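You operate a simulated robot arm through the tools that you are given. There is no shell and no other tool. Be economical: measure what you need, move in short steps, check, and stop when the job is done.

You are at the controls of a simulated two-armed robot. One attempt, no reset.

JOB
Lock the red crate in the cage; hang the ON HOLD card outside.
Fine: The crate goes on the upper shelf. Slide the bolt home; the card hangs on the door's peg. Where these are worked on the way, their far stop is far enough and under half their travel is too little: door bolt.

The check looks at the end state, three seconds after you hand in, the way a careful person would. Anything else that was tipped, shoved, dropped, spilled or broken makes it a failure.

ROBOT AND FRAMES
Two 7-joint arms with two-finger parallel grippers on one trunk, on a base that drives. Base frame: it is fixed to the floor where the robot stands at the start and does not move with it; the origin is under the middle of the robot, x ahead of it, y to its left, z up. Readings come in m, rad, newtons and seconds.
The left shoulder is at the start at [0.05, 0.187, 1.149], the right one opposite. With the tool pointing down near the work surface each hand reaches from about 0.1 to 0.66 m from the robot's upright axis, wherever it stands, measured 20 degrees to its own side. Places, roughly: brake lever [0.2, 0.5, 0.7]; cage door [0.5, -0.3, 0.7]; door bolt [0.4, 0, 1]; peg on the cage door [0.4, -0.3, 1.1]; upper shelf of the red cage [0.7, -0.2, 0.9]. Payload 3.43 kg a hand.
Tool frame (each hand has its own): the origin (TCP) lies between the finger pads and is the grasp point; the fingertips stand 0.03 m ahead of it; z points along the fingers, y is the line along which they close. Largest opening 0.094 m; finger width 0.028, thickness 0.01; the body of the gripper, 0.05 by 0.096 m, starts 0.055 m behind the TCP.
Orientation is that of the tool frame in the base frame, as a unit quaternion [x, y, z, w]. With the fingers straight down and closing along the base's y, the tool's x points along the base's -x, its y along +y and its z along -z.

CONTROLS
- The arms move only by the tool arm_command. It takes "left_targets", "right_targets" or both (then of equal length, played together; a hand with none holds still); each is a list that holds one entry, the list of rows, each a list of 6 numbers: the shift along the base's x, y, z in m, then the turn, a rotation vector about the base's x, y, z in rad. In form: [[[tx, ty, tz, ax, ay, az], ...]]. A call has 1 to 10 rows; each row is the pose to reach, as a shift and turn from the pose commanded when the call began. "left_gripper" and "right_gripper" are, for a hand that has rows, the closure in counts, from 0 (fully open) to 255 (shut), set as the call begins (left out, the last holds). Rows are played at 5 a second. More than 0.05 m and 0.15 rad between two rows, or a gripper value outside its range, and nothing of the call is played. Where a pose cannot be reached the arm comes as near as it can. A force on the tool above 90 N (or 10 N above the force at the start of the call, whichever is more), or a blocked arm, ends the call early, and 0.2 s more pass. Each finger travels about 0.153 m/s and halts on what it meets, pressing with about 43 N; the grip force reading is that of the motor and also rises with nothing between the fingers. The clock runs only during rows and for 0.2 s after the last one: add rows that repeat a pose to give the fingers time. The reply holds the time, the measured pose of the TCP, the force on the tool along the base axes, the opening and the grip force, in the units named above and with some noise, with the torque about the TCP (base axes, N m) and any sound that the robot's microphone picked up.
- Cameras (640 x 400 px; columns grow to the right, rows downward): "scene" is now at [0.1493, -0.0188, 1.3387]; the picture's right is [-0.22, -0.98, 0.00], its down [-0.28, 0.06, -0.96] and it looks along [0.93, -0.21, -0.29] (base axes); focal length 214 px, centre (320, 200). "left" rides on the left gripper at [0.076, -0.014, -0.103] in its tool frame; the picture's right is [0.18, 0.98, 0.00], its down [-0.75, 0.14, -0.64] and it looks along [-0.63, 0.12, 0.77] (tool axes); focal length 243 px, centre (320, 200). "right" rides on the right gripper at [0.076, 0.014, -0.103] in its tool frame; the picture's right is [-0.18, 0.98, 0.00], its down [-0.75, -0.14, -0.64] and it looks along [-0.63, -0.12, 0.77] (tool axes); focal length 243 px, centre (320, 200). There is no depth. A picture from a camera that has moved, and an enlarged one, comes with that camera's place and axes in the base frame and with its lens.
- camera(camera): a new picture of that camera. The clock stands still meanwhile.
- lift_body(by): slides the trunk up (or, below 0, down) by that many m; the arms and the scene camera ride with it, the base frame stays. It gives what a move gives, with no picture.
- roll_base(legs): drives the robot by 1 to 6 legs, each [ahead, left, turn to the left] in m, m and rad, along the robot's own axes; the way and the turn of a leg run together, so that a leg with both is an arc; at most 1.5 m and 3.142 rad a leg. The arms and the cameras ride along, it lands a little off, and it stops where it bumps. It gives what a move gives.
- head_to(pan, tilt): turns the head with the scene camera to pan (to the left, within 1.396 rad either way) and tilt (down, from -0.506 to 1.204), counted from straight ahead of the robot. It gives what a move gives.
- inspect(camera, box): a new picture of the part [left, top, right, bottom] of that camera's present view, enlarged. The clock stands still meanwhile.
- sign_off(): hands the job in; it is judged then, once.

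Work in short steps. Places have to be worked out from the pictures, the camera data and where the tool is seen: move nearer, look again, correct. Check each grasp and each placing, and mend what went wrong. You have 120 turns and 100 pictures in all, those below and enlarged ones among them. Open the grippers and draw the arms clear of the work before you hand the job in, unless the task says otherwise; then end with one line.

The tools are called as a command line: name --argument value ..., lists and objects as JSON in quotes. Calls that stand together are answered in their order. arm_command: Moves the arms, as the interface text tells. Its arguments: {"type":"object","properties":{"left_targets":{"type":"array","items":{"type":"array","items":{"type":"array","items":{"type":"number"}}}},"left_gripper":{"type":"number"},"right_targets":{"type":"array","items":{"type":"array","items":{"type":"array","items":{"type":"number"}}}},"right_gripper":{"type":"number"}},"required":[]} The other tools are called the same way: lift_body (by) slides the trunk up or down; roll_base (legs) drives the base; head_to (pan, tilt) turns the head that bears the scene camera; camera (camera) takes a picture; inspect (camera, box) takes an enlarged picture of a part of a camera's view; sign_off () hands the job in.

At the start:

```text
time: 0.0
left_ee_pos: [0.2775, -0.0351, 1.3705]
left_orientation: [-0.001, 1.0, 0.0, -0.001]
left_wrist_force: [0.4, 0.4, 0.0]
left_torque: [-0.01, 0.0, 0.01]
left_grip_width: 0.0939
left_finger_force: 0.1
right_ee_pos: [0.3718, -0.107, 1.1986]
right_orientation: [0.139, 0.99, -0.001, 0.0]
right_wrist_force: [0.3, -0.2, -0.7]
right_torque: [-0.02, 0.0, -0.02]
right_grip_width: 0.0942
right_finger_force: 0.0
trunk travel left (down, up): [-0.364, 0.067]
robot x, y, heading: [-0.0035, 0.0017, -0.003]
head pan, tilt: [-0.218, 0.295]
```

scene: 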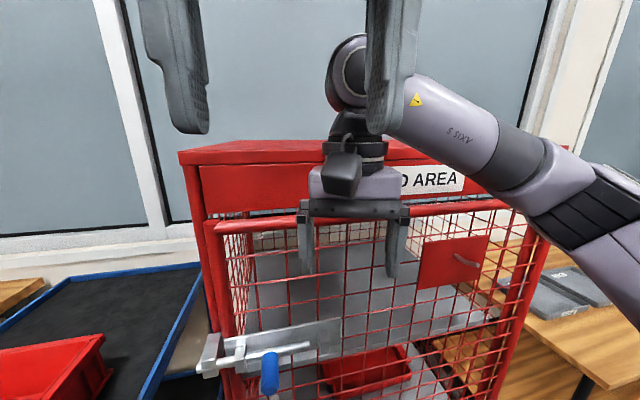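
right: 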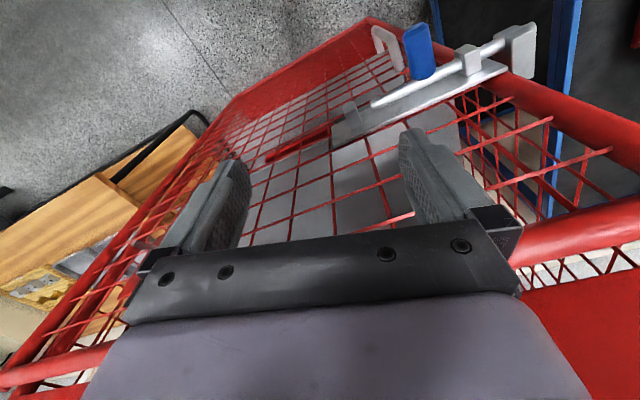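
left: 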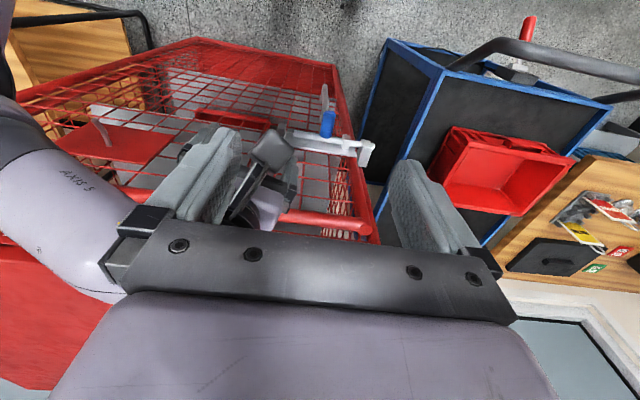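

The cage is ahead with the bolt on its left side; a trolley with a red crate is to the left. I look around with the head.

head_to --pan 0.7 --tilt 0.5

camera --camera "scene"

head_to --pan 1.39 --tilt 0.6

camera --camera "scene"

head_to --pan -1.0 --tilt 0.6

camera --camera "scene"

```text
time: 1.2
left_ee_pos: [0.2786, -0.032, 1.373]
left_orientation: [-0.003, 1.0, -0.007, -0.001]
left_wrist_force: [0.0, 0.1, 0.0]
left_torque: [-0.01, 0.02, 0.03]
left_grip_width: 0.0942
left_finger_force: 0.0
right_ee_pos: [0.3712, -0.1078, 1.1998]
right_orientation: [0.139, 0.99, -0.001, 0.001]
right_wrist_force: [0.5, -0.3, -0.6]
right_torque: [0.0, 0.01, -0.03]
right_grip_width: 0.094
right_finger_force: 0.1
trunk travel left (down, up): [-0.364, 0.067]
robot x, y, heading: [0.0009, 0.0034, -0.003]
head pan, tilt: [0.7, 0.499]
```

```text
96 pictures are left
camera scene: at [0.1483, 0.0202, 1.3255], right [0.2, -0.98, 0.0], down [-0.41, -0.09, -0.91], along [0.89, 0.18, -0.42], focal length 214 px, centre (320, 200)
```

scene: 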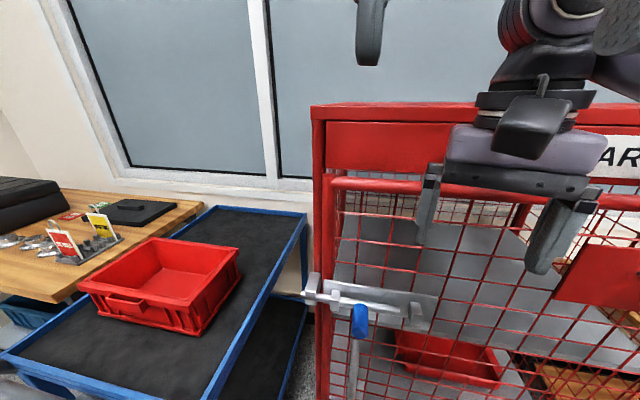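

```text
time: 2.3
left_ee_pos: [0.2782, -0.0298, 1.3735]
left_orientation: [-0.004, 1.0, -0.007, -0.001]
left_wrist_force: [1.0, 0.7, 0.5]
left_torque: [-0.02, 0.0, -0.01]
left_grip_width: 0.094
left_finger_force: 0.0
right_ee_pos: [0.3702, -0.1071, 1.2006]
right_orientation: [0.139, 0.99, -0.001, 0.0]
right_wrist_force: [0.1, -0.2, 0.1]
right_torque: [0.02, -0.02, 0.0]
right_grip_width: 0.094
right_finger_force: 0.0
trunk travel left (down, up): [-0.364, 0.067]
robot x, y, heading: [0.0019, -0.0009, -0.002]
head pan, tilt: [1.389, 0.6]
```

```text
95 pictures are left
camera scene: at [0.1457, 0.0236, 1.3173], right [0.25, -0.97, 0.0], down [-0.49, -0.12, -0.86], along [0.84, 0.21, -0.5], focal length 214 px, centre (320, 200)
```

scene: 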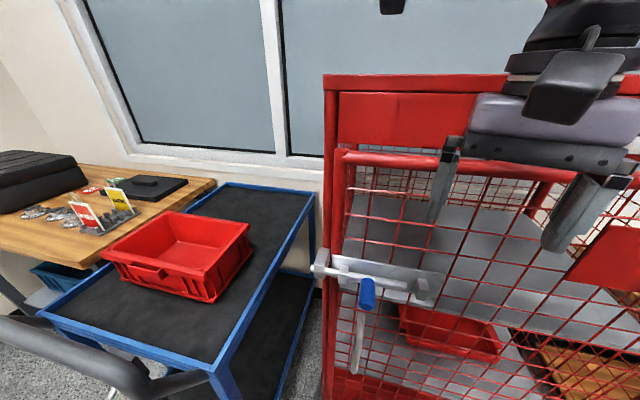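

```text
time: 4.5
left_ee_pos: [0.278, -0.0337, 1.3701]
left_orientation: [-0.001, 1.0, 0.0, 0.0]
left_wrist_force: [0.1, -0.2, 0.0]
left_torque: [0.0, 0.03, 0.01]
left_grip_width: 0.0939
left_finger_force: 0.1
right_ee_pos: [0.3723, -0.1064, 1.2006]
right_orientation: [0.139, 0.99, -0.001, 0.001]
right_wrist_force: [-0.2, -0.6, -0.4]
right_torque: [0.05, 0.01, -0.05]
right_grip_width: 0.0939
right_finger_force: 0.1
trunk travel left (down, up): [-0.364, 0.067]
robot x, y, heading: [-0.003, 0.0023, 0.0]
head pan, tilt: [-1.0, 0.6]
```

```text
94 pictures are left
camera scene: at [0.1059, -0.0729, 1.3107], right [-0.84, -0.54, 0.0], down [-0.31, 0.48, -0.83], along [0.45, -0.69, -0.56], focal length 214 px, centre (320, 200)
```

scene: 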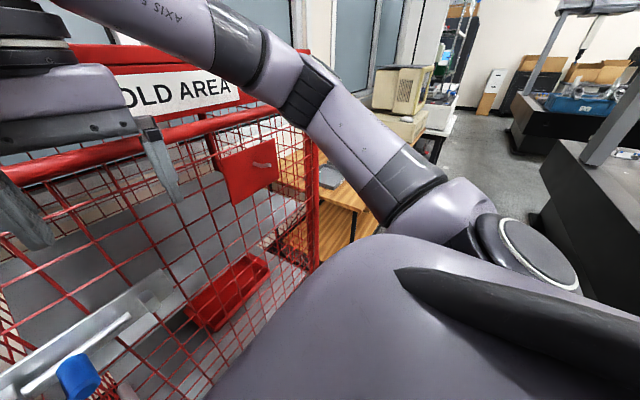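

The head was stopped by the left arm (reads 0.2 rad true pan). I move the left hand left to clear the view.

arm_command --left_targets '[[[0.02, 0.05, -0.02, 0, 0, 0], [0.03, 0.1, -0.04, 0, 0, 0], [0.03, 0.15, -0.06, 0, 0, 0], [0.03, 0.2, -0.08, 0, 0, 0], [0.03, 0.25, -0.1, 0, 0, 0], [0.03, 0.29, -0.1, 0, 0, 0], [0.03, 0.29, -0.1, 0, 0, 0]]]'

head_to --pan 0.5 --tilt 0.6

camera --camera "scene"

camera --camera "left"

```text
refused: row 1 steps farther than a row can; nothing moved
```

```text
time: 6.1
left_ee_pos: [0.2787, -0.0338, 1.3722]
left_orientation: [-0.002, 1.0, -0.005, -0.001]
left_wrist_force: [-0.1, 0.4, 0.4]
left_torque: [0.04, -0.01, 0.0]
left_grip_width: 0.094
left_finger_force: 0.1
right_ee_pos: [0.3708, -0.1077, 1.2007]
right_orientation: [0.139, 0.99, -0.001, 0.001]
right_wrist_force: [0.1, 0.1, 0.5]
right_torque: [0.02, 0.03, 0.01]
right_grip_width: 0.094
right_finger_force: 0.1
trunk travel left (down, up): [-0.364, 0.067]
robot x, y, heading: [-0.0003, -0.0012, -0.003]
head pan, tilt: [0.499, 0.6]
```

```text
93 pictures are left
camera scene: at [0.1423, 0.0255, 1.3086], right [0.27, -0.96, 0.0], down [-0.56, -0.16, -0.81], along [0.78, 0.22, -0.58], focal length 214 px, centre (320, 200)
```

scene: 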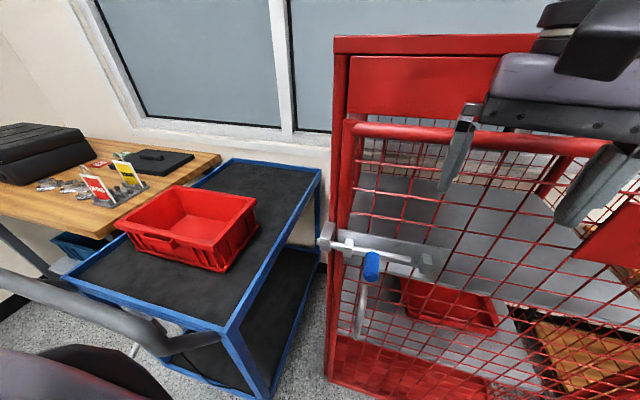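

```text
92 pictures are left
camera left: at [0.2015, -0.0454, 1.4755], right [-0.19, 0.98, -0.01], down [0.75, 0.15, 0.64], along [0.63, 0.11, -0.77], focal length 243 px, centre (320, 200)
```

left: 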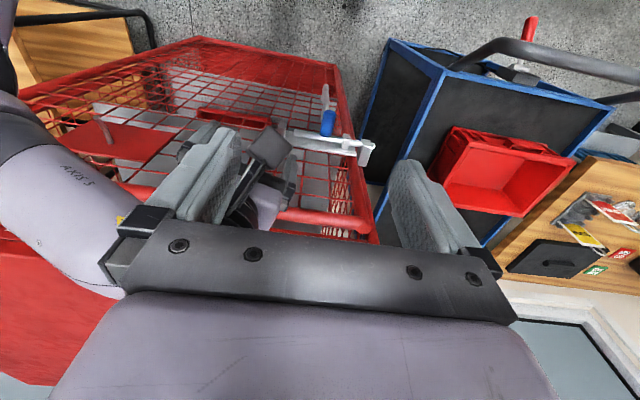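

Retrying with step norms under 0.05 m.

arm_command --left_targets '[[[0.01, 0.045, -0.01, 0, 0, 0], [0.02, 0.09, -0.02, 0, 0, 0], [0.03, 0.135, -0.03, 0, 0, 0], [0.03, 0.18, -0.04, 0, 0, 0], [0.03, 0.225, -0.05, 0, 0, 0], [0.03, 0.27, -0.06, 0, 0, 0], [0.03, 0.31, -0.06, 0, 0, 0], [0.03, 0.31, -0.06, 0, 0, 0]]]'

head_to --pan 0.7 --tilt 0.6

camera --camera "scene"

camera --camera "left"

```text
time: 7.9
left_ee_pos: [0.3078, 0.2777, 1.3105]
left_orientation: [0.0, 1.0, 0.0, -0.001]
left_wrist_force: [0.2, 0.1, -0.3]
left_torque: [0.0, 0.0, -0.03]
left_grip_width: 0.094
left_finger_force: 0.0
right_ee_pos: [0.3717, -0.1076, 1.2004]
right_orientation: [0.138, 0.99, -0.001, 0.001]
right_wrist_force: [0.9, -0.3, -0.2]
right_torque: [-0.04, -0.01, 0.01]
right_grip_width: 0.0939
right_finger_force: 0.1
trunk travel left (down, up): [-0.364, 0.067]
robot x, y, heading: [-0.0002, 0.0007, 0.0]
head pan, tilt: [0.499, 0.6]
```

```text
time: 8.6
left_ee_pos: [0.3078, 0.2767, 1.3117]
left_orientation: [-0.001, 1.0, -0.001, -0.001]
left_wrist_force: [0.1, 0.0, 0.6]
left_torque: [0.0, -0.02, 0.04]
left_grip_width: 0.094
left_finger_force: 0.0
right_ee_pos: [0.3728, -0.1074, 1.1996]
right_orientation: [0.139, 0.99, -0.001, 0.001]
right_wrist_force: [0.8, -0.4, 0.3]
right_torque: [-0.01, -0.01, -0.01]
right_grip_width: 0.094
right_finger_force: 0.0
trunk travel left (down, up): [-0.364, 0.067]
robot x, y, heading: [0.0007, -0.0018, 0.003]
head pan, tilt: [0.7, 0.6]
```

```text
91 pictures are left
camera scene: at [0.1258, 0.0583, 1.3107], right [0.64, -0.77, 0.0], down [-0.43, -0.36, -0.83], along [0.63, 0.53, -0.56], focal length 214 px, centre (320, 200)
```

scene: 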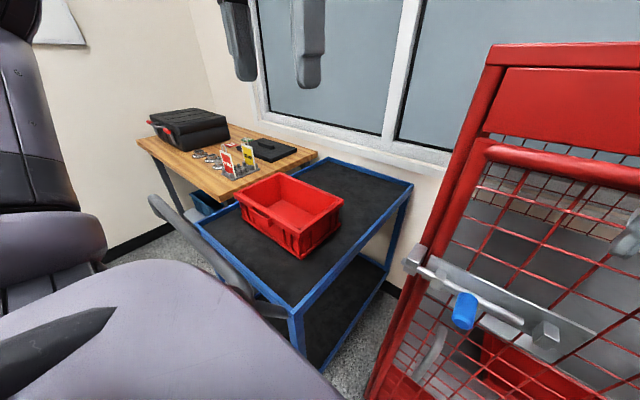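

```text
90 pictures are left
camera left: at [0.2309, 0.2628, 1.414], right [-0.19, 0.98, 0.0], down [0.75, 0.14, 0.64], along [0.63, 0.12, -0.77], focal length 243 px, centre (320, 200)
```

left: 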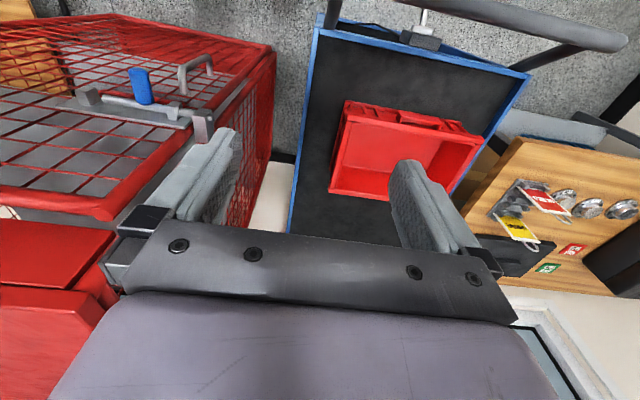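

I need to read the cards and understand bolt, peg and brake; zooming in.

inspect --camera "scene" --box '[190, 120, 310, 195]'

inspect --camera "left" --box '[470, 150, 630, 290]'

inspect --camera "scene" --box '[360, 200, 640, 375]'

head_to --pan 1.1 --tilt 0.9

camera --camera "scene"

```text
5.33 times, centred on (250, 158) of scene
camera zoom: at [0.1258, 0.0583, 1.3107], right [0.64, -0.77, 0.0], down [-0.43, -0.36, -0.83], along [0.63, 0.53, -0.56], focal length 1144 px, centre (693, 427)
```

zoom: 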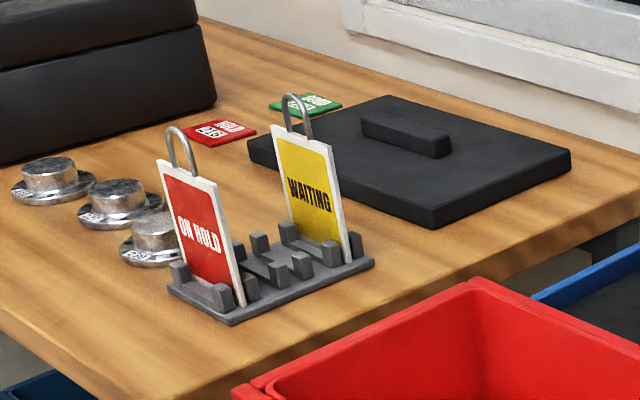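

```text
2.86 times, centred on (550, 220) of left
camera zoom: at [0.2309, 0.2628, 1.414], right [-0.19, 0.98, 0.0], down [0.75, 0.14, 0.64], along [0.63, 0.12, -0.77], focal length 693 px, centre (-337, 143)
```

zoom: 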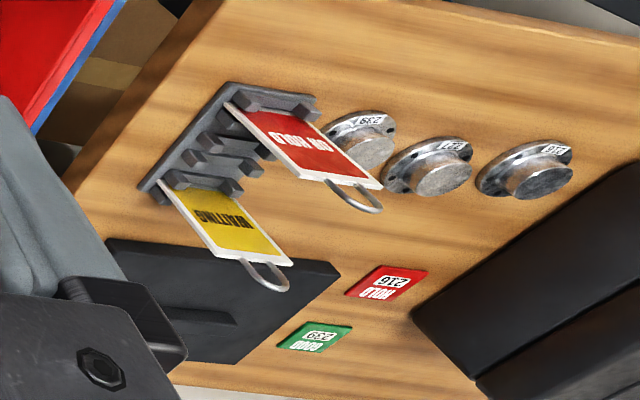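

```text
2.29 times, centred on (500, 288) of scene
camera zoom: at [0.1258, 0.0583, 1.3107], right [0.64, -0.77, 0.0], down [-0.43, -0.36, -0.83], along [0.63, 0.53, -0.56], focal length 490 px, centre (-91, 0)
```

zoom: 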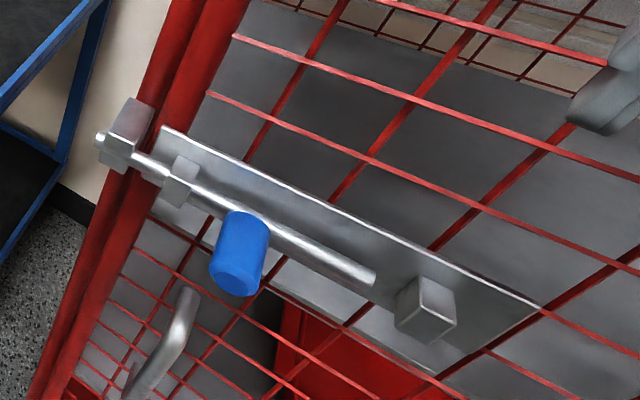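

```text
time: 9.5
left_ee_pos: [0.308, 0.2768, 1.3117]
left_orientation: [-0.002, 1.0, 0.0, 0.0]
left_wrist_force: [1.0, -0.7, -0.5]
left_torque: [-0.02, -0.01, -0.03]
left_grip_width: 0.094
left_finger_force: 0.0
right_ee_pos: [0.3722, -0.1081, 1.1997]
right_orientation: [0.139, 0.99, -0.002, 0.001]
right_wrist_force: [0.0, -0.4, 0.1]
right_torque: [-0.02, -0.04, -0.01]
right_grip_width: 0.0941
right_finger_force: 0.1
trunk travel left (down, up): [-0.364, 0.067]
robot x, y, heading: [0.0018, 0.0016, 0.005]
head pan, tilt: [1.1, 0.901]
```

```text
86 pictures are left
camera scene: at [0.0925, 0.0687, 1.286], right [0.89, -0.45, 0.0], down [-0.36, -0.7, -0.62], along [0.28, 0.55, -0.78], focal length 214 px, centre (320, 200)
```

scene: 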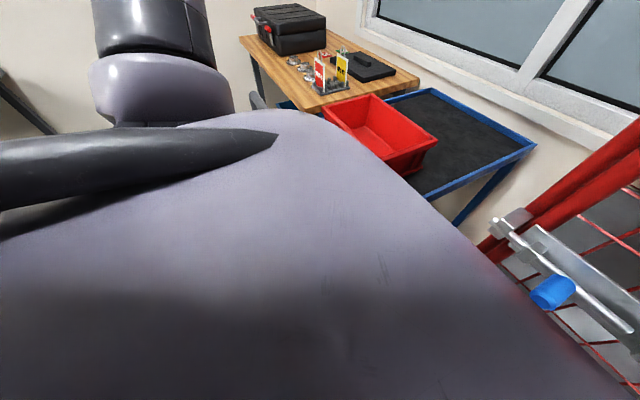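

Knob of the bolt triangulates to about [0.394, 0.003, 0.997]. I draw the right arm back and view the cage unobstructed.

arm_command --right_targets '[[[-0.04, -0.02, 0.0, 0, 0, 0], [-0.08, -0.045, 0.0, 0, 0, 0], [-0.1, -0.09, 0, 0, 0, 0], [-0.1, -0.135, 0, 0, 0, 0], [-0.1, -0.18, 0, 0, 0, 0], [-0.1, -0.225, 0, 0, 0, 0], [-0.1, -0.27, 0, 0, 0, 0], [-0.1, -0.3, 0, 0, 0, 0], [-0.1, -0.3, 0, 0, 0, 0]]]'

head_to --pan -0.1 --tilt 0.6

camera --camera "scene"

camera --camera "right"

```text
time: 11.5
left_ee_pos: [0.3066, 0.277, 1.3113]
left_orientation: [-0.002, 1.0, 0.0, -0.001]
left_wrist_force: [-0.2, 1.3, -0.1]
left_torque: [0.02, 0.0, 0.01]
left_grip_width: 0.0938
left_finger_force: 0.1
right_ee_pos: [0.2957, -0.3901, 1.1888]
right_orientation: [0.14, 0.99, -0.001, 0.0]
right_wrist_force: [-0.7, 0.0, -0.3]
right_torque: [0.01, 0.01, -0.01]
right_grip_width: 0.0939
right_finger_force: 0.0
right hand out of reach, approached as far as the arm can: row 7, 8, 9
trunk travel left (down, up): [-0.364, 0.067]
robot x, y, heading: [0.0002, -0.0015, -0.005]
head pan, tilt: [1.1, 0.901]
```

```text
time: 12.9
left_ee_pos: [0.306, 0.2764, 1.3109]
left_orientation: [-0.001, 1.0, -0.001, 0.0]
left_wrist_force: [0.4, -0.1, 0.2]
left_torque: [0.0, -0.02, 0.0]
left_grip_width: 0.094
left_finger_force: 0.1
right_ee_pos: [0.2965, -0.39, 1.1886]
right_orientation: [0.139, 0.99, -0.001, 0.001]
right_wrist_force: [0.0, 0.4, 0.9]
right_torque: [-0.01, 0.01, 0.02]
right_grip_width: 0.0938
right_finger_force: 0.1
trunk travel left (down, up): [-0.364, 0.067]
robot x, y, heading: [-0.0018, -0.0001, 0.0]
head pan, tilt: [-0.099, 0.6]
```

```text
85 pictures are left
camera scene: at [0.146, -0.0073, 1.3107], right [-0.1, -1.0, 0.0], down [-0.56, 0.06, -0.82], along [0.82, -0.08, -0.57], focal length 214 px, centre (320, 200)
```

scene: 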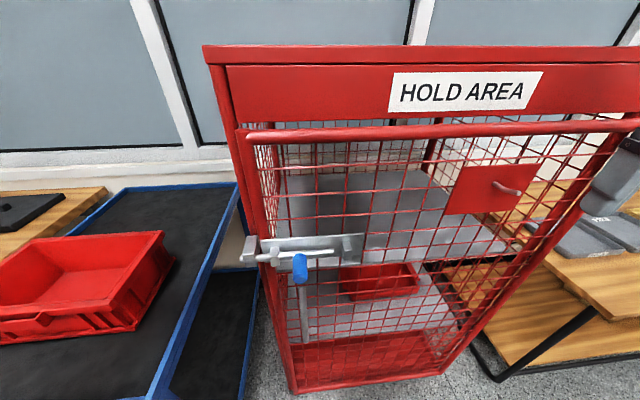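

```text
84 pictures are left
camera right: at [0.2265, -0.3546, 1.289], right [0.45, 0.89, 0.0], down [0.68, -0.34, 0.64], along [0.57, -0.29, -0.77], focal length 243 px, centre (320, 200)
```

right: 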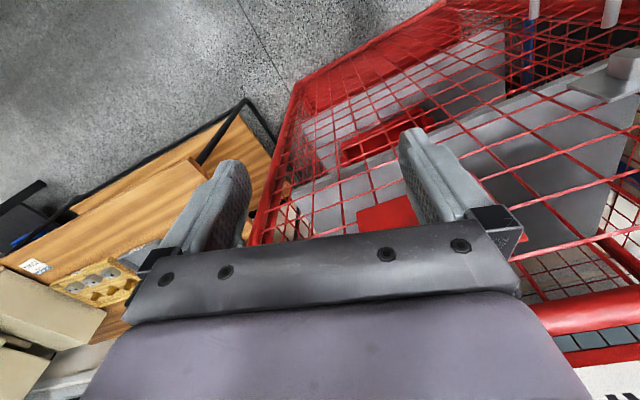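

Cage door plane is about x≈0.44, y from 0.07 (latch) to −0.55 (hinge), z 0.17–1.22. Now zoom on bolt/handle and peg for details.

inspect --camera "scene" --box '[230, 220, 390, 350]'

inspect --camera "scene" --box '[430, 110, 640, 240]'

inspect --camera "left" --box '[60, 40, 260, 180]'

```text
3.08 times, centred on (310, 285) of scene
camera zoom: at [0.146, -0.0073, 1.3107], right [-0.1, -1.0, 0.0], down [-0.56, 0.06, -0.82], along [0.82, -0.08, -0.57], focal length 660 px, centre (351, -62)
```

zoom: 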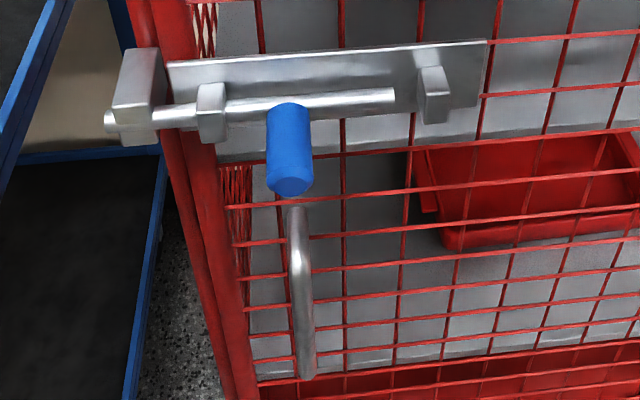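

```text
3.05 times, centred on (535, 175) of scene
camera zoom: at [0.146, -0.0073, 1.3107], right [-0.1, -1.0, 0.0], down [-0.56, 0.06, -0.82], along [0.82, -0.08, -0.57], focal length 654 px, centre (-335, 276)
```

zoom: 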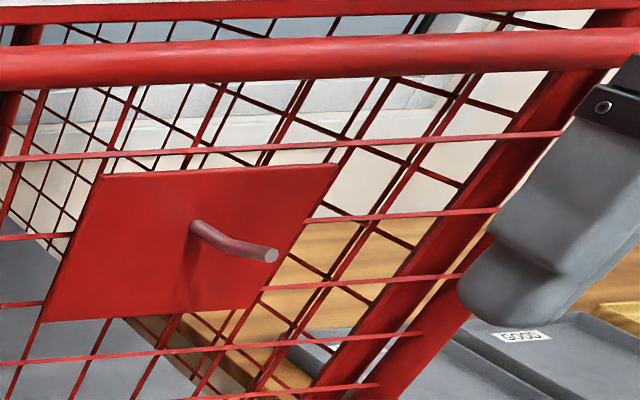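

```text
2.86 times, centred on (160, 110) of left
camera zoom: at [0.2309, 0.2628, 1.414], right [-0.19, 0.98, 0.0], down [0.75, 0.14, 0.64], along [0.63, 0.12, -0.77], focal length 693 px, centre (777, 457)
```

zoom: 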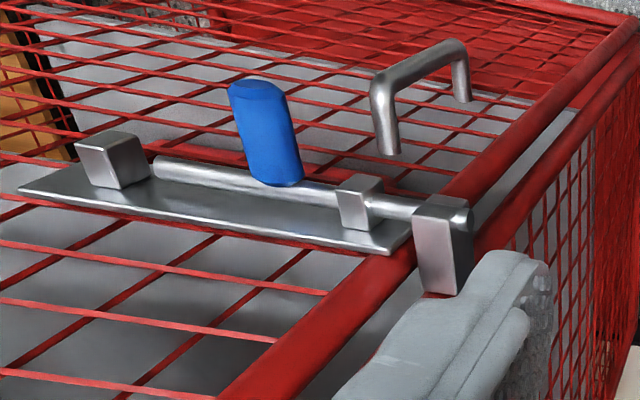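

The knob sticks out toward me at x≈0.36–0.42, y≈0.004, z≈1.0; bolt is engaged. I bring the left hand in front of it, tilted 45° forward-down, fingers partly closed.

arm_command --left_targets '[[[0, -0.034, -0.031, 0, -0.1, 0], [0, -0.068, -0.062, 0, -0.2, 0], [0, -0.102, -0.094, 0, -0.3, 0], [0, -0.136, -0.125, 0, -0.4, 0], [0, -0.17, -0.156, 0, -0.5, 0], [-0.005, -0.204, -0.187, 0, -0.6, 0], [-0.01, -0.238, -0.218, 0, -0.7, 0], [-0.015, -0.273, -0.25, 0, -0.785, 0], [-0.015, -0.273, -0.25, 0, -0.785, 0]]]' --left_gripper 92

camera --camera "scene"

camera --camera "left"

```text
time: 14.9
left_ee_pos: [0.3097, 0.0081, 1.0722]
left_orientation: [-0.044, 0.924, -0.002, 0.381]
left_wrist_force: [-1.1, 0.0, 0.1]
left_torque: [0.01, -0.02, 0.01]
left_grip_width: 0.0601
left_finger_force: 0.2
right_ee_pos: [0.2954, -0.3891, 1.1899]
right_orientation: [0.139, 0.99, -0.001, 0.0]
right_wrist_force: [0.0, 0.2, -0.5]
right_torque: [0.03, 0.02, 0.02]
right_grip_width: 0.0941
right_finger_force: 0.1
trunk travel left (down, up): [-0.364, 0.067]
robot x, y, heading: [0.0034, 0.0029, 0.003]
head pan, tilt: [-0.099, 0.6]
```

```text
80 pictures are left
camera scene: at [0.146, -0.0071, 1.3107], right [-0.1, -1.0, 0.0], down [-0.56, 0.06, -0.83], along [0.82, -0.08, -0.56], focal length 214 px, centre (320, 200)
```

scene: 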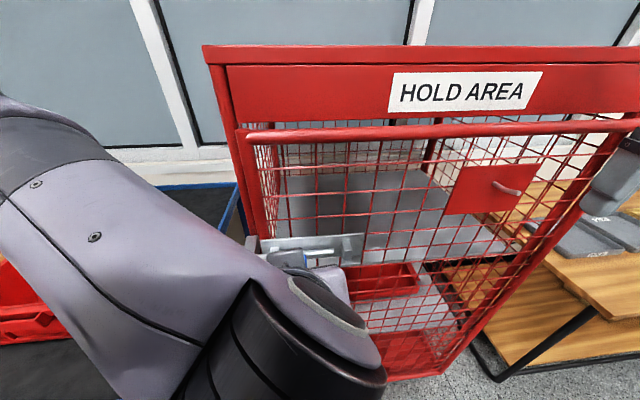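

```text
79 pictures are left
camera left: at [0.1848, -0.0153, 1.0929], right [-0.21, 0.96, -0.17], down [0.07, 0.19, 0.98], along [0.98, 0.19, -0.11], focal length 243 px, centre (320, 200)
```

left: 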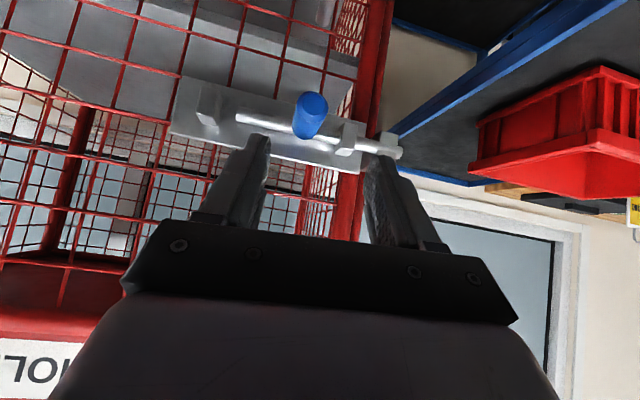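

Knob is centred between fingers. I narrow to ~45 mm and advance along the tool axis to straddle the knob.

arm_command --left_targets '[[[0.0, -0.005, -0.03, 0, 0, 0], [0.015, -0.005, -0.05, 0, 0, 0], [0.035, -0.005, -0.062, 0, 0, 0], [0.055, -0.005, -0.07, 0, 0, 0], [0.055, -0.005, -0.07, 0, 0, 0]]]' --left_gripper 133

camera --camera "left"

```text
time: 16.1
left_ee_pos: [0.3479, -0.0001, 0.992]
left_orientation: [0.0, 0.924, 0.0, 0.382]
left_wrist_force: [0.5, 0.2, -0.2]
left_torque: [0.03, 0.0, 0.01]
left_grip_width: 0.0449
left_finger_force: 0.0
right_ee_pos: [0.2951, -0.3896, 1.188]
right_orientation: [0.139, 0.99, -0.001, 0.0]
right_wrist_force: [0.3, 0.0, -0.4]
right_torque: [0.0, 0.02, -0.02]
right_grip_width: 0.094
right_finger_force: 0.1
trunk travel left (down, up): [-0.364, 0.067]
robot x, y, heading: [0.0002, -0.0015, -0.0]
head pan, tilt: [-0.099, 0.6]
```

```text
78 pictures are left
camera left: at [0.2214, -0.0144, 1.0119], right [-0.13, 0.98, -0.13], down [0.08, 0.14, 0.99], along [0.99, 0.12, -0.1], focal length 243 px, centre (320, 200)
```

left: 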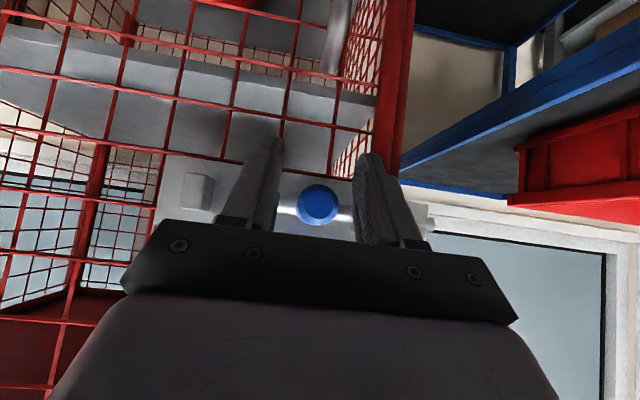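

Knob lies between the fingers; advance 2 cm and close.

arm_command --left_targets '[[[0.02, 0.003, 0.005, 0, 0, 0], [0.02, 0.003, 0.005, 0, 0, 0]]]'

arm_command --left_targets '[[[0, 0, 0, 0, 0, 0], [0, 0, 0, 0, 0, 0], [0, 0, 0, 0, 0, 0]]]' --left_gripper 220

camera --camera "left"

```text
time: 16.7
left_ee_pos: [0.3679, 0.0016, 0.9981]
left_orientation: [0.0, 0.924, -0.001, 0.382]
left_wrist_force: [1.2, 0.3, 0.2]
left_torque: [0.01, -0.02, 0.03]
left_grip_width: 0.0447
left_finger_force: 0.1
right_ee_pos: [0.2969, -0.3902, 1.1883]
right_orientation: [0.139, 0.99, -0.002, 0.0]
right_wrist_force: [0.4, 0.6, 0.2]
right_torque: [0.01, -0.03, -0.02]
right_grip_width: 0.0941
right_finger_force: 0.0
trunk travel left (down, up): [-0.364, 0.067]
robot x, y, heading: [-0.0008, -0.0023, 0.002]
head pan, tilt: [-0.099, 0.6]
```

```text
time: 17.5
left_ee_pos: [0.3674, 0.0013, 0.9973]
left_orientation: [-0.001, 0.924, -0.001, 0.382]
left_wrist_force: [0.8, 0.9, -0.3]
left_torque: [0.06, -0.07, -0.03]
left_grip_width: 0.0284
left_finger_force: 44.8
right_ee_pos: [0.2952, -0.3894, 1.1881]
right_orientation: [0.139, 0.99, -0.002, 0.001]
right_wrist_force: [0.6, 0.3, -0.2]
right_torque: [0.03, 0.02, -0.03]
right_grip_width: 0.0939
right_finger_force: 0.0
trunk travel left (down, up): [-0.364, 0.067]
robot x, y, heading: [-0.0001, 0.0034, 0.001]
head pan, tilt: [-0.099, 0.6]
```

```text
77 pictures are left
camera left: at [0.2411, -0.0122, 1.0165], right [-0.13, 0.98, -0.13], down [0.08, 0.14, 0.99], along [0.99, 0.12, -0.1], focal length 243 px, centre (320, 200)
```

left: 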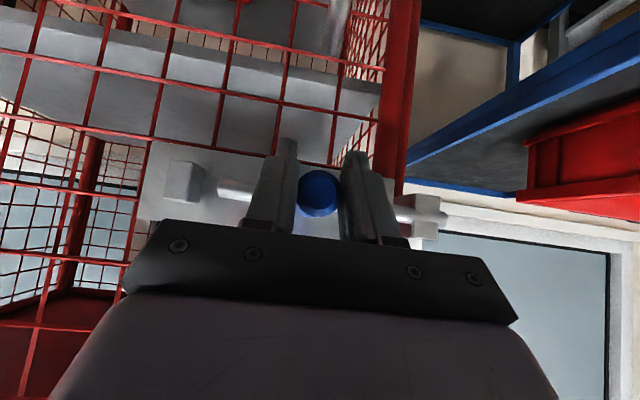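

Knob gripped (28 mm, 45 N). Slide it toward −y until it meets its stop.

arm_command --left_targets '[[[0, -0.015, 0, 0, 0, 0], [0, -0.03, 0, 0, 0, 0], [0, -0.045, 0, 0, 0, 0], [0, -0.06, 0, 0, 0, 0], [0, -0.07, 0, 0, 0, 0], [0, -0.08, 0, 0, 0, 0]]]'

camera --camera "left"

```text
time: 18.9
left_ee_pos: [0.3683, -0.0617, 0.9973]
left_orientation: [-0.012, 0.923, 0.013, 0.385]
left_wrist_force: [-14.8, 73.2, 13.3]
left_torque: [-0.16, -0.52, 0.9]
left_grip_width: 0.0554
left_finger_force: 36.8
right_ee_pos: [0.2947, -0.3801, 1.1933]
right_orientation: [0.14, 0.99, -0.006, 0.002]
right_wrist_force: [-1.0, 1.4, -0.6]
right_torque: [0.0, -0.01, -0.01]
right_grip_width: 0.0941
right_finger_force: 0.1
trunk travel left (down, up): [-0.364, 0.067]
robot x, y, heading: [0.0018, -0.0018, -0.0]
head pan, tilt: [-0.099, 0.6]
```

```text
76 pictures are left
camera left: at [0.2427, -0.08, 1.0149], right [-0.16, 0.98, -0.12], down [0.07, 0.13, 0.99], along [0.98, 0.15, -0.09], focal length 243 px, centre (320, 200)
```

left: 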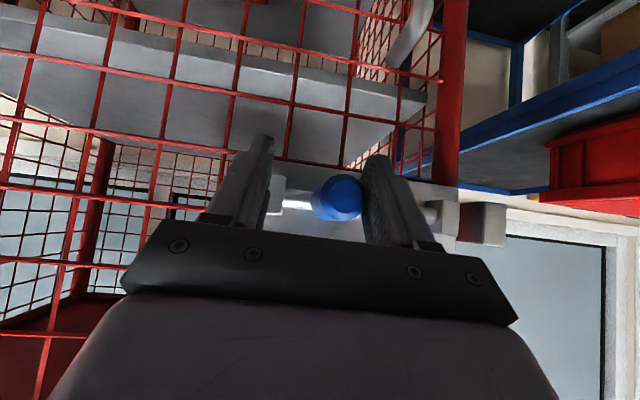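

Bolt hit its stop (73 N). Relax the push, open and back off to check.

arm_command --left_targets '[[[0, 0.015, 0, 0, 0, 0], [0, 0.02, 0, 0, 0, 0], [-0.03, 0.02, 0.03, 0, 0, 0], [-0.06, 0.02, 0.06, 0, 0, 0], [-0.06, 0.02, 0.06, 0, 0, 0]]]' --left_gripper 120

inspect --camera "left" --box '[160, 40, 480, 240]'

```text
time: 20.1
left_ee_pos: [0.3114, -0.058, 1.0563]
left_orientation: [-0.006, 0.924, 0.003, 0.382]
left_wrist_force: [0.2, 0.1, -0.5]
left_torque: [-0.01, -0.04, 0.01]
left_grip_width: 0.0498
left_finger_force: 0.0
right_ee_pos: [0.2972, -0.3889, 1.1884]
right_orientation: [0.139, 0.99, -0.001, 0.0]
right_wrist_force: [0.3, -0.2, 0.3]
right_torque: [0.04, 0.02, 0.02]
right_grip_width: 0.0938
right_finger_force: 0.1
trunk travel left (down, up): [-0.364, 0.067]
robot x, y, heading: [0.001, -0.0009, -0.002]
head pan, tilt: [-0.099, 0.6]
```

```text
2.00 times, centred on (320, 140) of left
camera zoom: at [0.1847, -0.0735, 1.0741], right [-0.14, 0.98, -0.13], down [0.08, 0.14, 0.99], along [0.99, 0.13, -0.1], focal length 485 px, centre (320, 320)
```

zoom: 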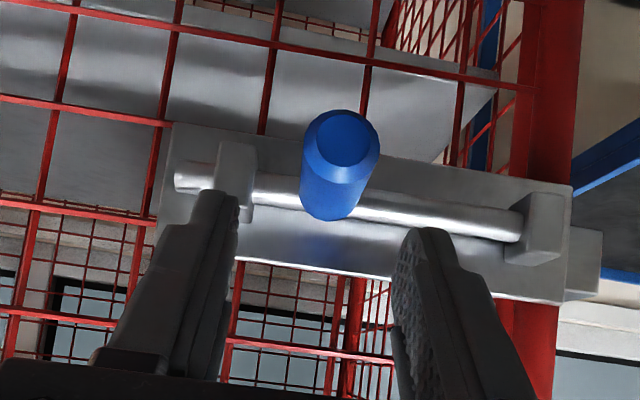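

Bolt is fully withdrawn. Next, the D-handle below: move left hand down in front of it and look.

arm_command --left_targets '[[[-0.03, 0.015, -0.025, 0, 0, 0], [-0.03, 0.03, -0.065, 0, 0, 0], [-0.03, 0.045, -0.11, 0, 0, 0], [-0.03, 0.06, -0.15, 0, 0, 0], [-0.03, 0.068, -0.19, 0, 0, 0], [-0.03, 0.068, -0.19, 0, 0, 0]]]' --left_gripper 50

camera --camera "left"

```text
time: 20.8
left_ee_pos: [0.3149, -0.0441, 1.0004]
left_orientation: [-0.08, 0.914, -0.012, 0.397]
left_wrist_force: [0.0, 0.0, -0.8]
left_torque: [0.01, -0.01, -0.03]
left_grip_width: 0.0757
left_finger_force: 0.1
right_ee_pos: [0.2958, -0.3892, 1.1888]
right_orientation: [0.138, 0.99, -0.001, 0.001]
right_wrist_force: [0.2, -0.1, -0.7]
right_torque: [-0.03, 0.0, 0.0]
right_grip_width: 0.0941
right_finger_force: 0.1
trunk travel left (down, up): [-0.364, 0.067]
robot x, y, heading: [0.0021, 0.0009, -0.002]
head pan, tilt: [-0.099, 0.6]
stopped in row 3 (left hand): the arm was blocked; the commanded pose is now the measured one
```

```text
74 pictures are left
camera left: at [0.1917, -0.0742, 1.0157], right [-0.26, 0.94, -0.22], down [0.02, 0.23, 0.97], along [0.97, 0.25, -0.08], focal length 243 px, centre (320, 200)
```

left: 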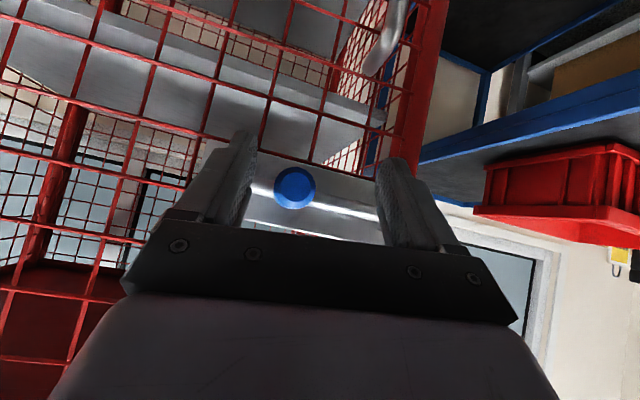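

The arm is folded too tightly; lowering the trunk instead keeps the arm posture and brings the hand to handle height.

lift_body --by -0.16

camera --camera "left"

camera --camera "scene"

```text
time: 22.6
left_ee_pos: [0.3151, -0.0437, 0.8385]
left_orientation: [-0.081, 0.914, -0.011, 0.397]
left_wrist_force: [0.0, -0.3, 0.1]
left_torque: [-0.01, 0.01, -0.01]
left_grip_width: 0.0756
left_finger_force: 0.0
right_ee_pos: [0.2956, -0.3893, 1.0281]
right_orientation: [0.14, 0.99, -0.001, 0.0]
right_wrist_force: [1.0, -0.5, 0.0]
right_torque: [0.01, -0.03, 0.03]
right_grip_width: 0.0941
right_finger_force: 0.1
trunk travel left (down, up): [-0.204, 0.227]
robot x, y, heading: [0.0023, -0.0005, 0.0]
head pan, tilt: [-0.099, 0.6]
```

```text
73 pictures are left
camera left: at [0.1916, -0.0741, 0.8557], right [-0.26, 0.94, -0.22], down [0.02, 0.23, 0.97], along [0.97, 0.25, -0.08], focal length 243 px, centre (320, 200)
```

left: 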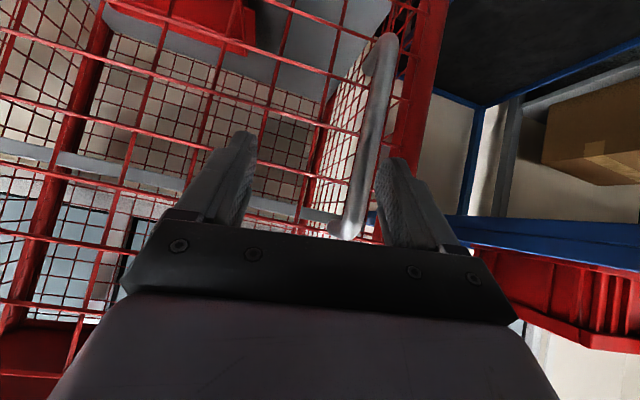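

```text
72 pictures are left
camera scene: at [0.146, -0.0074, 1.1507], right [-0.1, -1.0, 0.0], down [-0.56, 0.06, -0.83], along [0.82, -0.08, -0.56], focal length 214 px, centre (320, 200)
```

scene: 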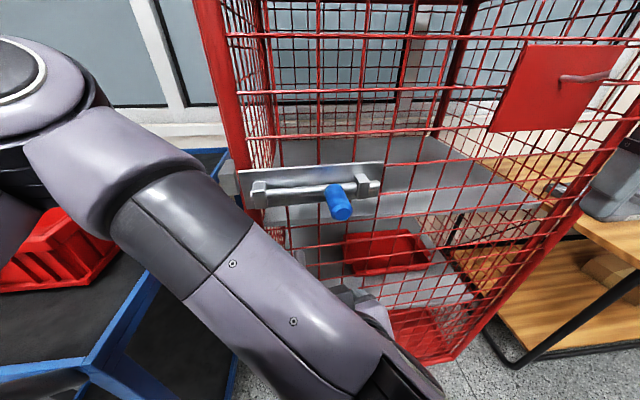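

Handle bar is at about y≈0.015, x≈0.40, z 0.69–0.87. I align the hand in y and roll, then advance.

arm_command --left_targets '[[[0, 0.03, -0.01, 0.04, 0.018, -0.07], [0, 0.057, -0.03, 0.08, 0.036, -0.14], [0.03, 0.057, -0.038, 0.08, 0.036, -0.14], [0.05, 0.057, -0.038, 0.08, 0.036, -0.14], [0.05, 0.057, -0.038, 0.08, 0.036, -0.14]]]'

camera --camera "left"

```text
time: 23.8
left_ee_pos: [0.3641, 0.0133, 0.8016]
left_orientation: [0.0, 0.924, -0.001, 0.381]
left_wrist_force: [-0.4, 0.3, 0.1]
left_torque: [0.01, 0.01, 0.02]
left_grip_width: 0.0754
left_finger_force: 0.0
right_ee_pos: [0.2959, -0.3907, 1.0277]
right_orientation: [0.139, 0.99, -0.001, 0.001]
right_wrist_force: [-0.5, -1.4, 0.2]
right_torque: [0.0, 0.01, -0.01]
right_grip_width: 0.0942
right_finger_force: 0.1
trunk travel left (down, up): [-0.204, 0.227]
robot x, y, heading: [0.0026, -0.0002, 0.0]
head pan, tilt: [-0.099, 0.6]
```

```text
71 pictures are left
camera left: at [0.2382, -0.001, 0.821], right [-0.13, 0.98, -0.13], down [0.08, 0.14, 0.99], along [0.99, 0.12, -0.1], focal length 243 px, centre (320, 200)
```

left: 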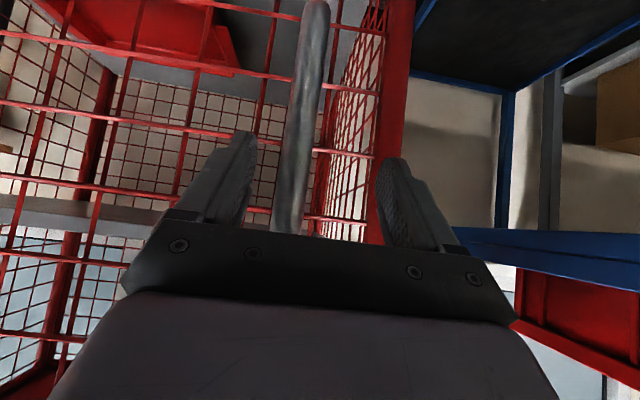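

Bar is slightly to −y; shift −0.012, advance 3 cm and close.

arm_command --left_targets '[[[0.0, -0.012, 0, 0, 0, 0], [0.03, -0.012, 0, 0, 0, 0], [0.03, -0.012, 0, 0, 0, 0]]]'

arm_command --left_targets '[[[0, 0, 0, 0, 0, 0], [0, 0, 0, 0, 0, 0], [0, 0, 0, 0, 0, 0], [0, 0, 0, 0, 0, 0]]]' --left_gripper 255

camera --camera "left"

```text
time: 24.6
left_ee_pos: [0.3969, 0.0014, 0.8022]
left_orientation: [0.0, 0.924, -0.001, 0.382]
left_wrist_force: [0.0, 0.4, -0.5]
left_torque: [-0.01, -0.01, -0.02]
left_grip_width: 0.0756
left_finger_force: 0.0
right_ee_pos: [0.2965, -0.3896, 1.0286]
right_orientation: [0.139, 0.99, -0.001, 0.001]
right_wrist_force: [0.9, -0.3, -0.7]
right_torque: [0.0, -0.05, 0.02]
right_grip_width: 0.0939
right_finger_force: 0.0
trunk travel left (down, up): [-0.204, 0.227]
robot x, y, heading: [-0.0001, -0.0012, -0.003]
head pan, tilt: [-0.099, 0.6]
```

```text
time: 25.6
left_ee_pos: [0.3967, 0.0029, 0.8017]
left_orientation: [-0.001, 0.924, 0.0, 0.382]
left_wrist_force: [-0.4, 8.1, -0.3]
left_torque: [-0.11, -0.23, 0.04]
left_grip_width: 0.02
left_finger_force: 44.9
right_ee_pos: [0.2961, -0.3904, 1.0293]
right_orientation: [0.14, 0.99, -0.002, 0.001]
right_wrist_force: [-0.2, -0.4, 0.8]
right_torque: [-0.02, -0.02, 0.03]
right_grip_width: 0.0942
right_finger_force: 0.0
trunk travel left (down, up): [-0.204, 0.227]
robot x, y, heading: [-0.0004, 0.002, -0.003]
head pan, tilt: [-0.099, 0.6]
```

```text
70 pictures are left
camera left: at [0.2698, -0.0118, 0.8211], right [-0.13, 0.98, -0.13], down [0.08, 0.14, 0.99], along [0.99, 0.12, -0.1], focal length 243 px, centre (320, 200)
```

left: 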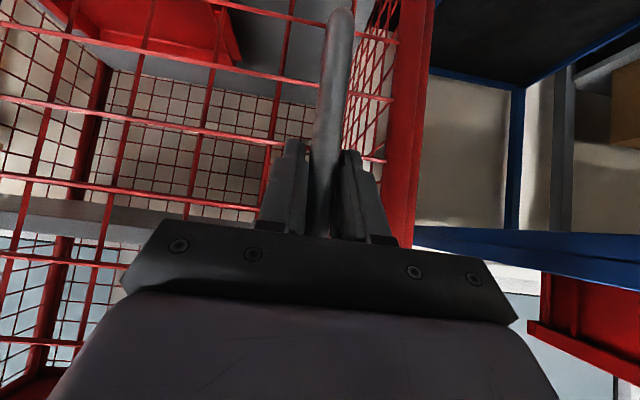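

Handle gripped. I drive the base back 10 cm following the door's arc and check.

roll_base --legs '[[-0.1, -0.014, 0]]'

camera --camera "scene"

```text
time: 26.7
left_ee_pos: [0.2982, -0.014, 0.8017]
left_orientation: [0.002, 0.924, -0.003, 0.382]
left_wrist_force: [0.6, -8.0, -2.1]
left_torque: [0.1, 0.31, -0.12]
left_grip_width: 0.0202
left_finger_force: 44.4
right_ee_pos: [0.1979, -0.4047, 1.028]
right_orientation: [0.14, 0.99, 0.0, 0.001]
right_wrist_force: [0.0, 0.8, 0.0]
right_torque: [0.0, 0.0, 0.02]
right_grip_width: 0.0941
right_finger_force: 0.0
trunk travel left (down, up): [-0.204, 0.227]
robot x, y, heading: [-0.099, -0.0149, 0.001]
head pan, tilt: [-0.099, 0.6]
```

```text
69 pictures are left
camera scene: at [0.049, -0.0223, 1.1506], right [-0.1, -0.99, 0.0], down [-0.56, 0.06, -0.82], along [0.82, -0.08, -0.57], focal length 214 px, centre (320, 200)
```

scene: 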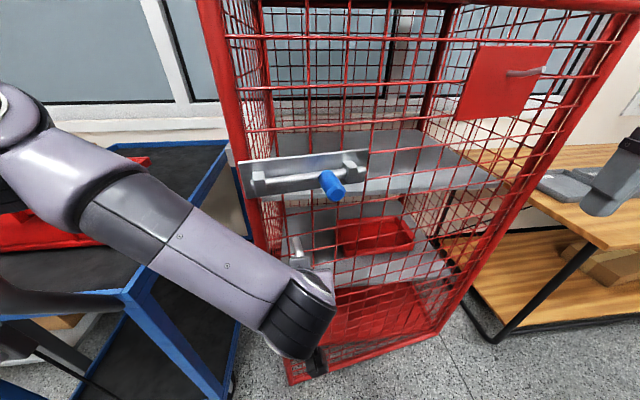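

The door is following. Continue along the arc.

roll_base --legs '[[-0.1, -0.035, 0], [-0.1, -0.055, 0]]'

camera --camera "scene"

```text
time: 28.7
left_ee_pos: [0.1002, -0.1093, 0.8018]
left_orientation: [0.004, 0.925, -0.005, 0.38]
left_wrist_force: [-8.0, 10.6, -3.0]
left_torque: [-0.18, 0.53, 0.0]
left_grip_width: 0.02
left_finger_force: 45.4
right_ee_pos: [-0.0017, -0.4977, 1.0281]
right_orientation: [0.143, 0.99, -0.001, 0.001]
right_wrist_force: [0.2, 0.6, 0.7]
right_torque: [-0.05, 0.02, 0.03]
right_grip_width: 0.0939
right_finger_force: 0.1
trunk travel left (down, up): [-0.204, 0.227]
robot x, y, heading: [-0.2943, -0.1044, -0.001]
head pan, tilt: [-0.099, 0.6]
```

```text
68 pictures are left
camera scene: at [-0.1495, -0.1148, 1.1507], right [-0.11, -0.99, 0.0], down [-0.56, 0.06, -0.83], along [0.82, -0.09, -0.56], focal length 214 px, centre (320, 200)
```

scene: 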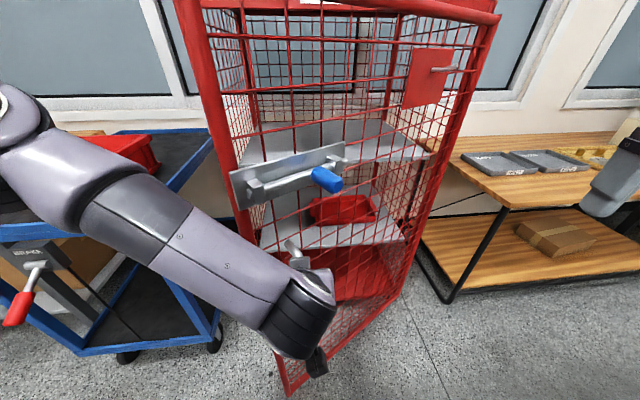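

Door is ~32° open. Release the handle, back off, and shift left so the right hand can push the door from inside.

arm_command --left_targets '[[[0, 0, 0, 0, 0, 0], [0, 0, 0, 0, 0, 0]]]' --left_gripper 40

roll_base --legs '[[-0.12, 0, 0], [0, 0.33, 0]]'

head_to --pan -0.2 --tilt 0.6

camera --camera "scene"

```text
time: 29.3
left_ee_pos: [0.1016, -0.1101, 0.8036]
left_orientation: [0.004, 0.925, -0.004, 0.38]
left_wrist_force: [0.2, 0.4, 0.4]
left_torque: [0.0, -0.04, 0.01]
left_grip_width: 0.0794
left_finger_force: 0.1
right_ee_pos: [-0.0015, -0.4995, 1.0282]
right_orientation: [0.143, 0.99, -0.001, 0.002]
right_wrist_force: [0.6, -0.2, -0.7]
right_torque: [0.03, 0.01, -0.02]
right_grip_width: 0.094
right_finger_force: 0.0
trunk travel left (down, up): [-0.204, 0.227]
robot x, y, heading: [-0.2955, -0.1068, -0.003]
head pan, tilt: [-0.099, 0.6]
```

```text
time: 33.6
left_ee_pos: [-0.0161, 0.2231, 0.8018]
left_orientation: [0.004, 0.925, -0.005, 0.381]
left_wrist_force: [-0.1, 0.4, -0.8]
left_torque: [0.02, 0.01, -0.02]
left_grip_width: 0.0792
left_finger_force: 0.1
right_ee_pos: [-0.1204, -0.1646, 1.0281]
right_orientation: [0.143, 0.99, -0.001, 0.001]
right_wrist_force: [0.1, 0.2, 1.4]
right_torque: [0.0, -0.01, 0.02]
right_grip_width: 0.0938
right_finger_force: 0.1
trunk travel left (down, up): [-0.204, 0.227]
robot x, y, heading: [-0.4094, 0.2279, -0.008]
head pan, tilt: [-0.099, 0.6]
```

```text
time: 34.3
left_ee_pos: [-0.0163, 0.225, 0.8022]
left_orientation: [0.005, 0.925, -0.004, 0.38]
left_wrist_force: [-0.3, 0.1, 0.2]
left_torque: [0.07, 0.0, -0.03]
left_grip_width: 0.0792
left_finger_force: 0.0
right_ee_pos: [-0.1195, -0.1649, 1.0298]
right_orientation: [0.144, 0.99, -0.001, 0.0]
right_wrist_force: [0.4, 0.1, -0.8]
right_torque: [0.02, -0.02, 0.04]
right_grip_width: 0.0941
right_finger_force: 0.1
trunk travel left (down, up): [-0.204, 0.227]
robot x, y, heading: [-0.411, 0.2287, -0.008]
head pan, tilt: [-0.201, 0.6]
```

```text
67 pictures are left
camera scene: at [-0.268, 0.2103, 1.1507], right [-0.21, -0.98, 0.0], down [-0.55, 0.12, -0.83], along [0.81, -0.17, -0.56], focal length 214 px, centre (320, 200)
```

scene: 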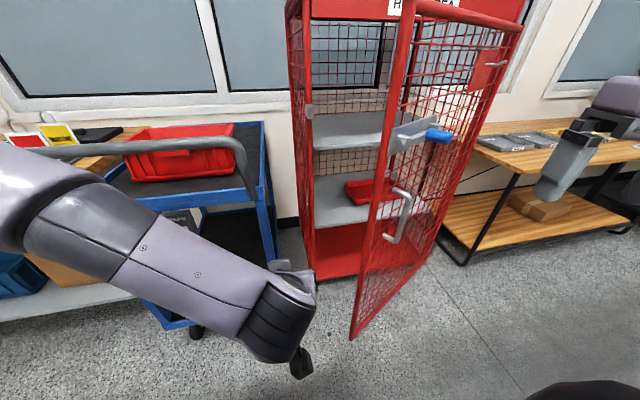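

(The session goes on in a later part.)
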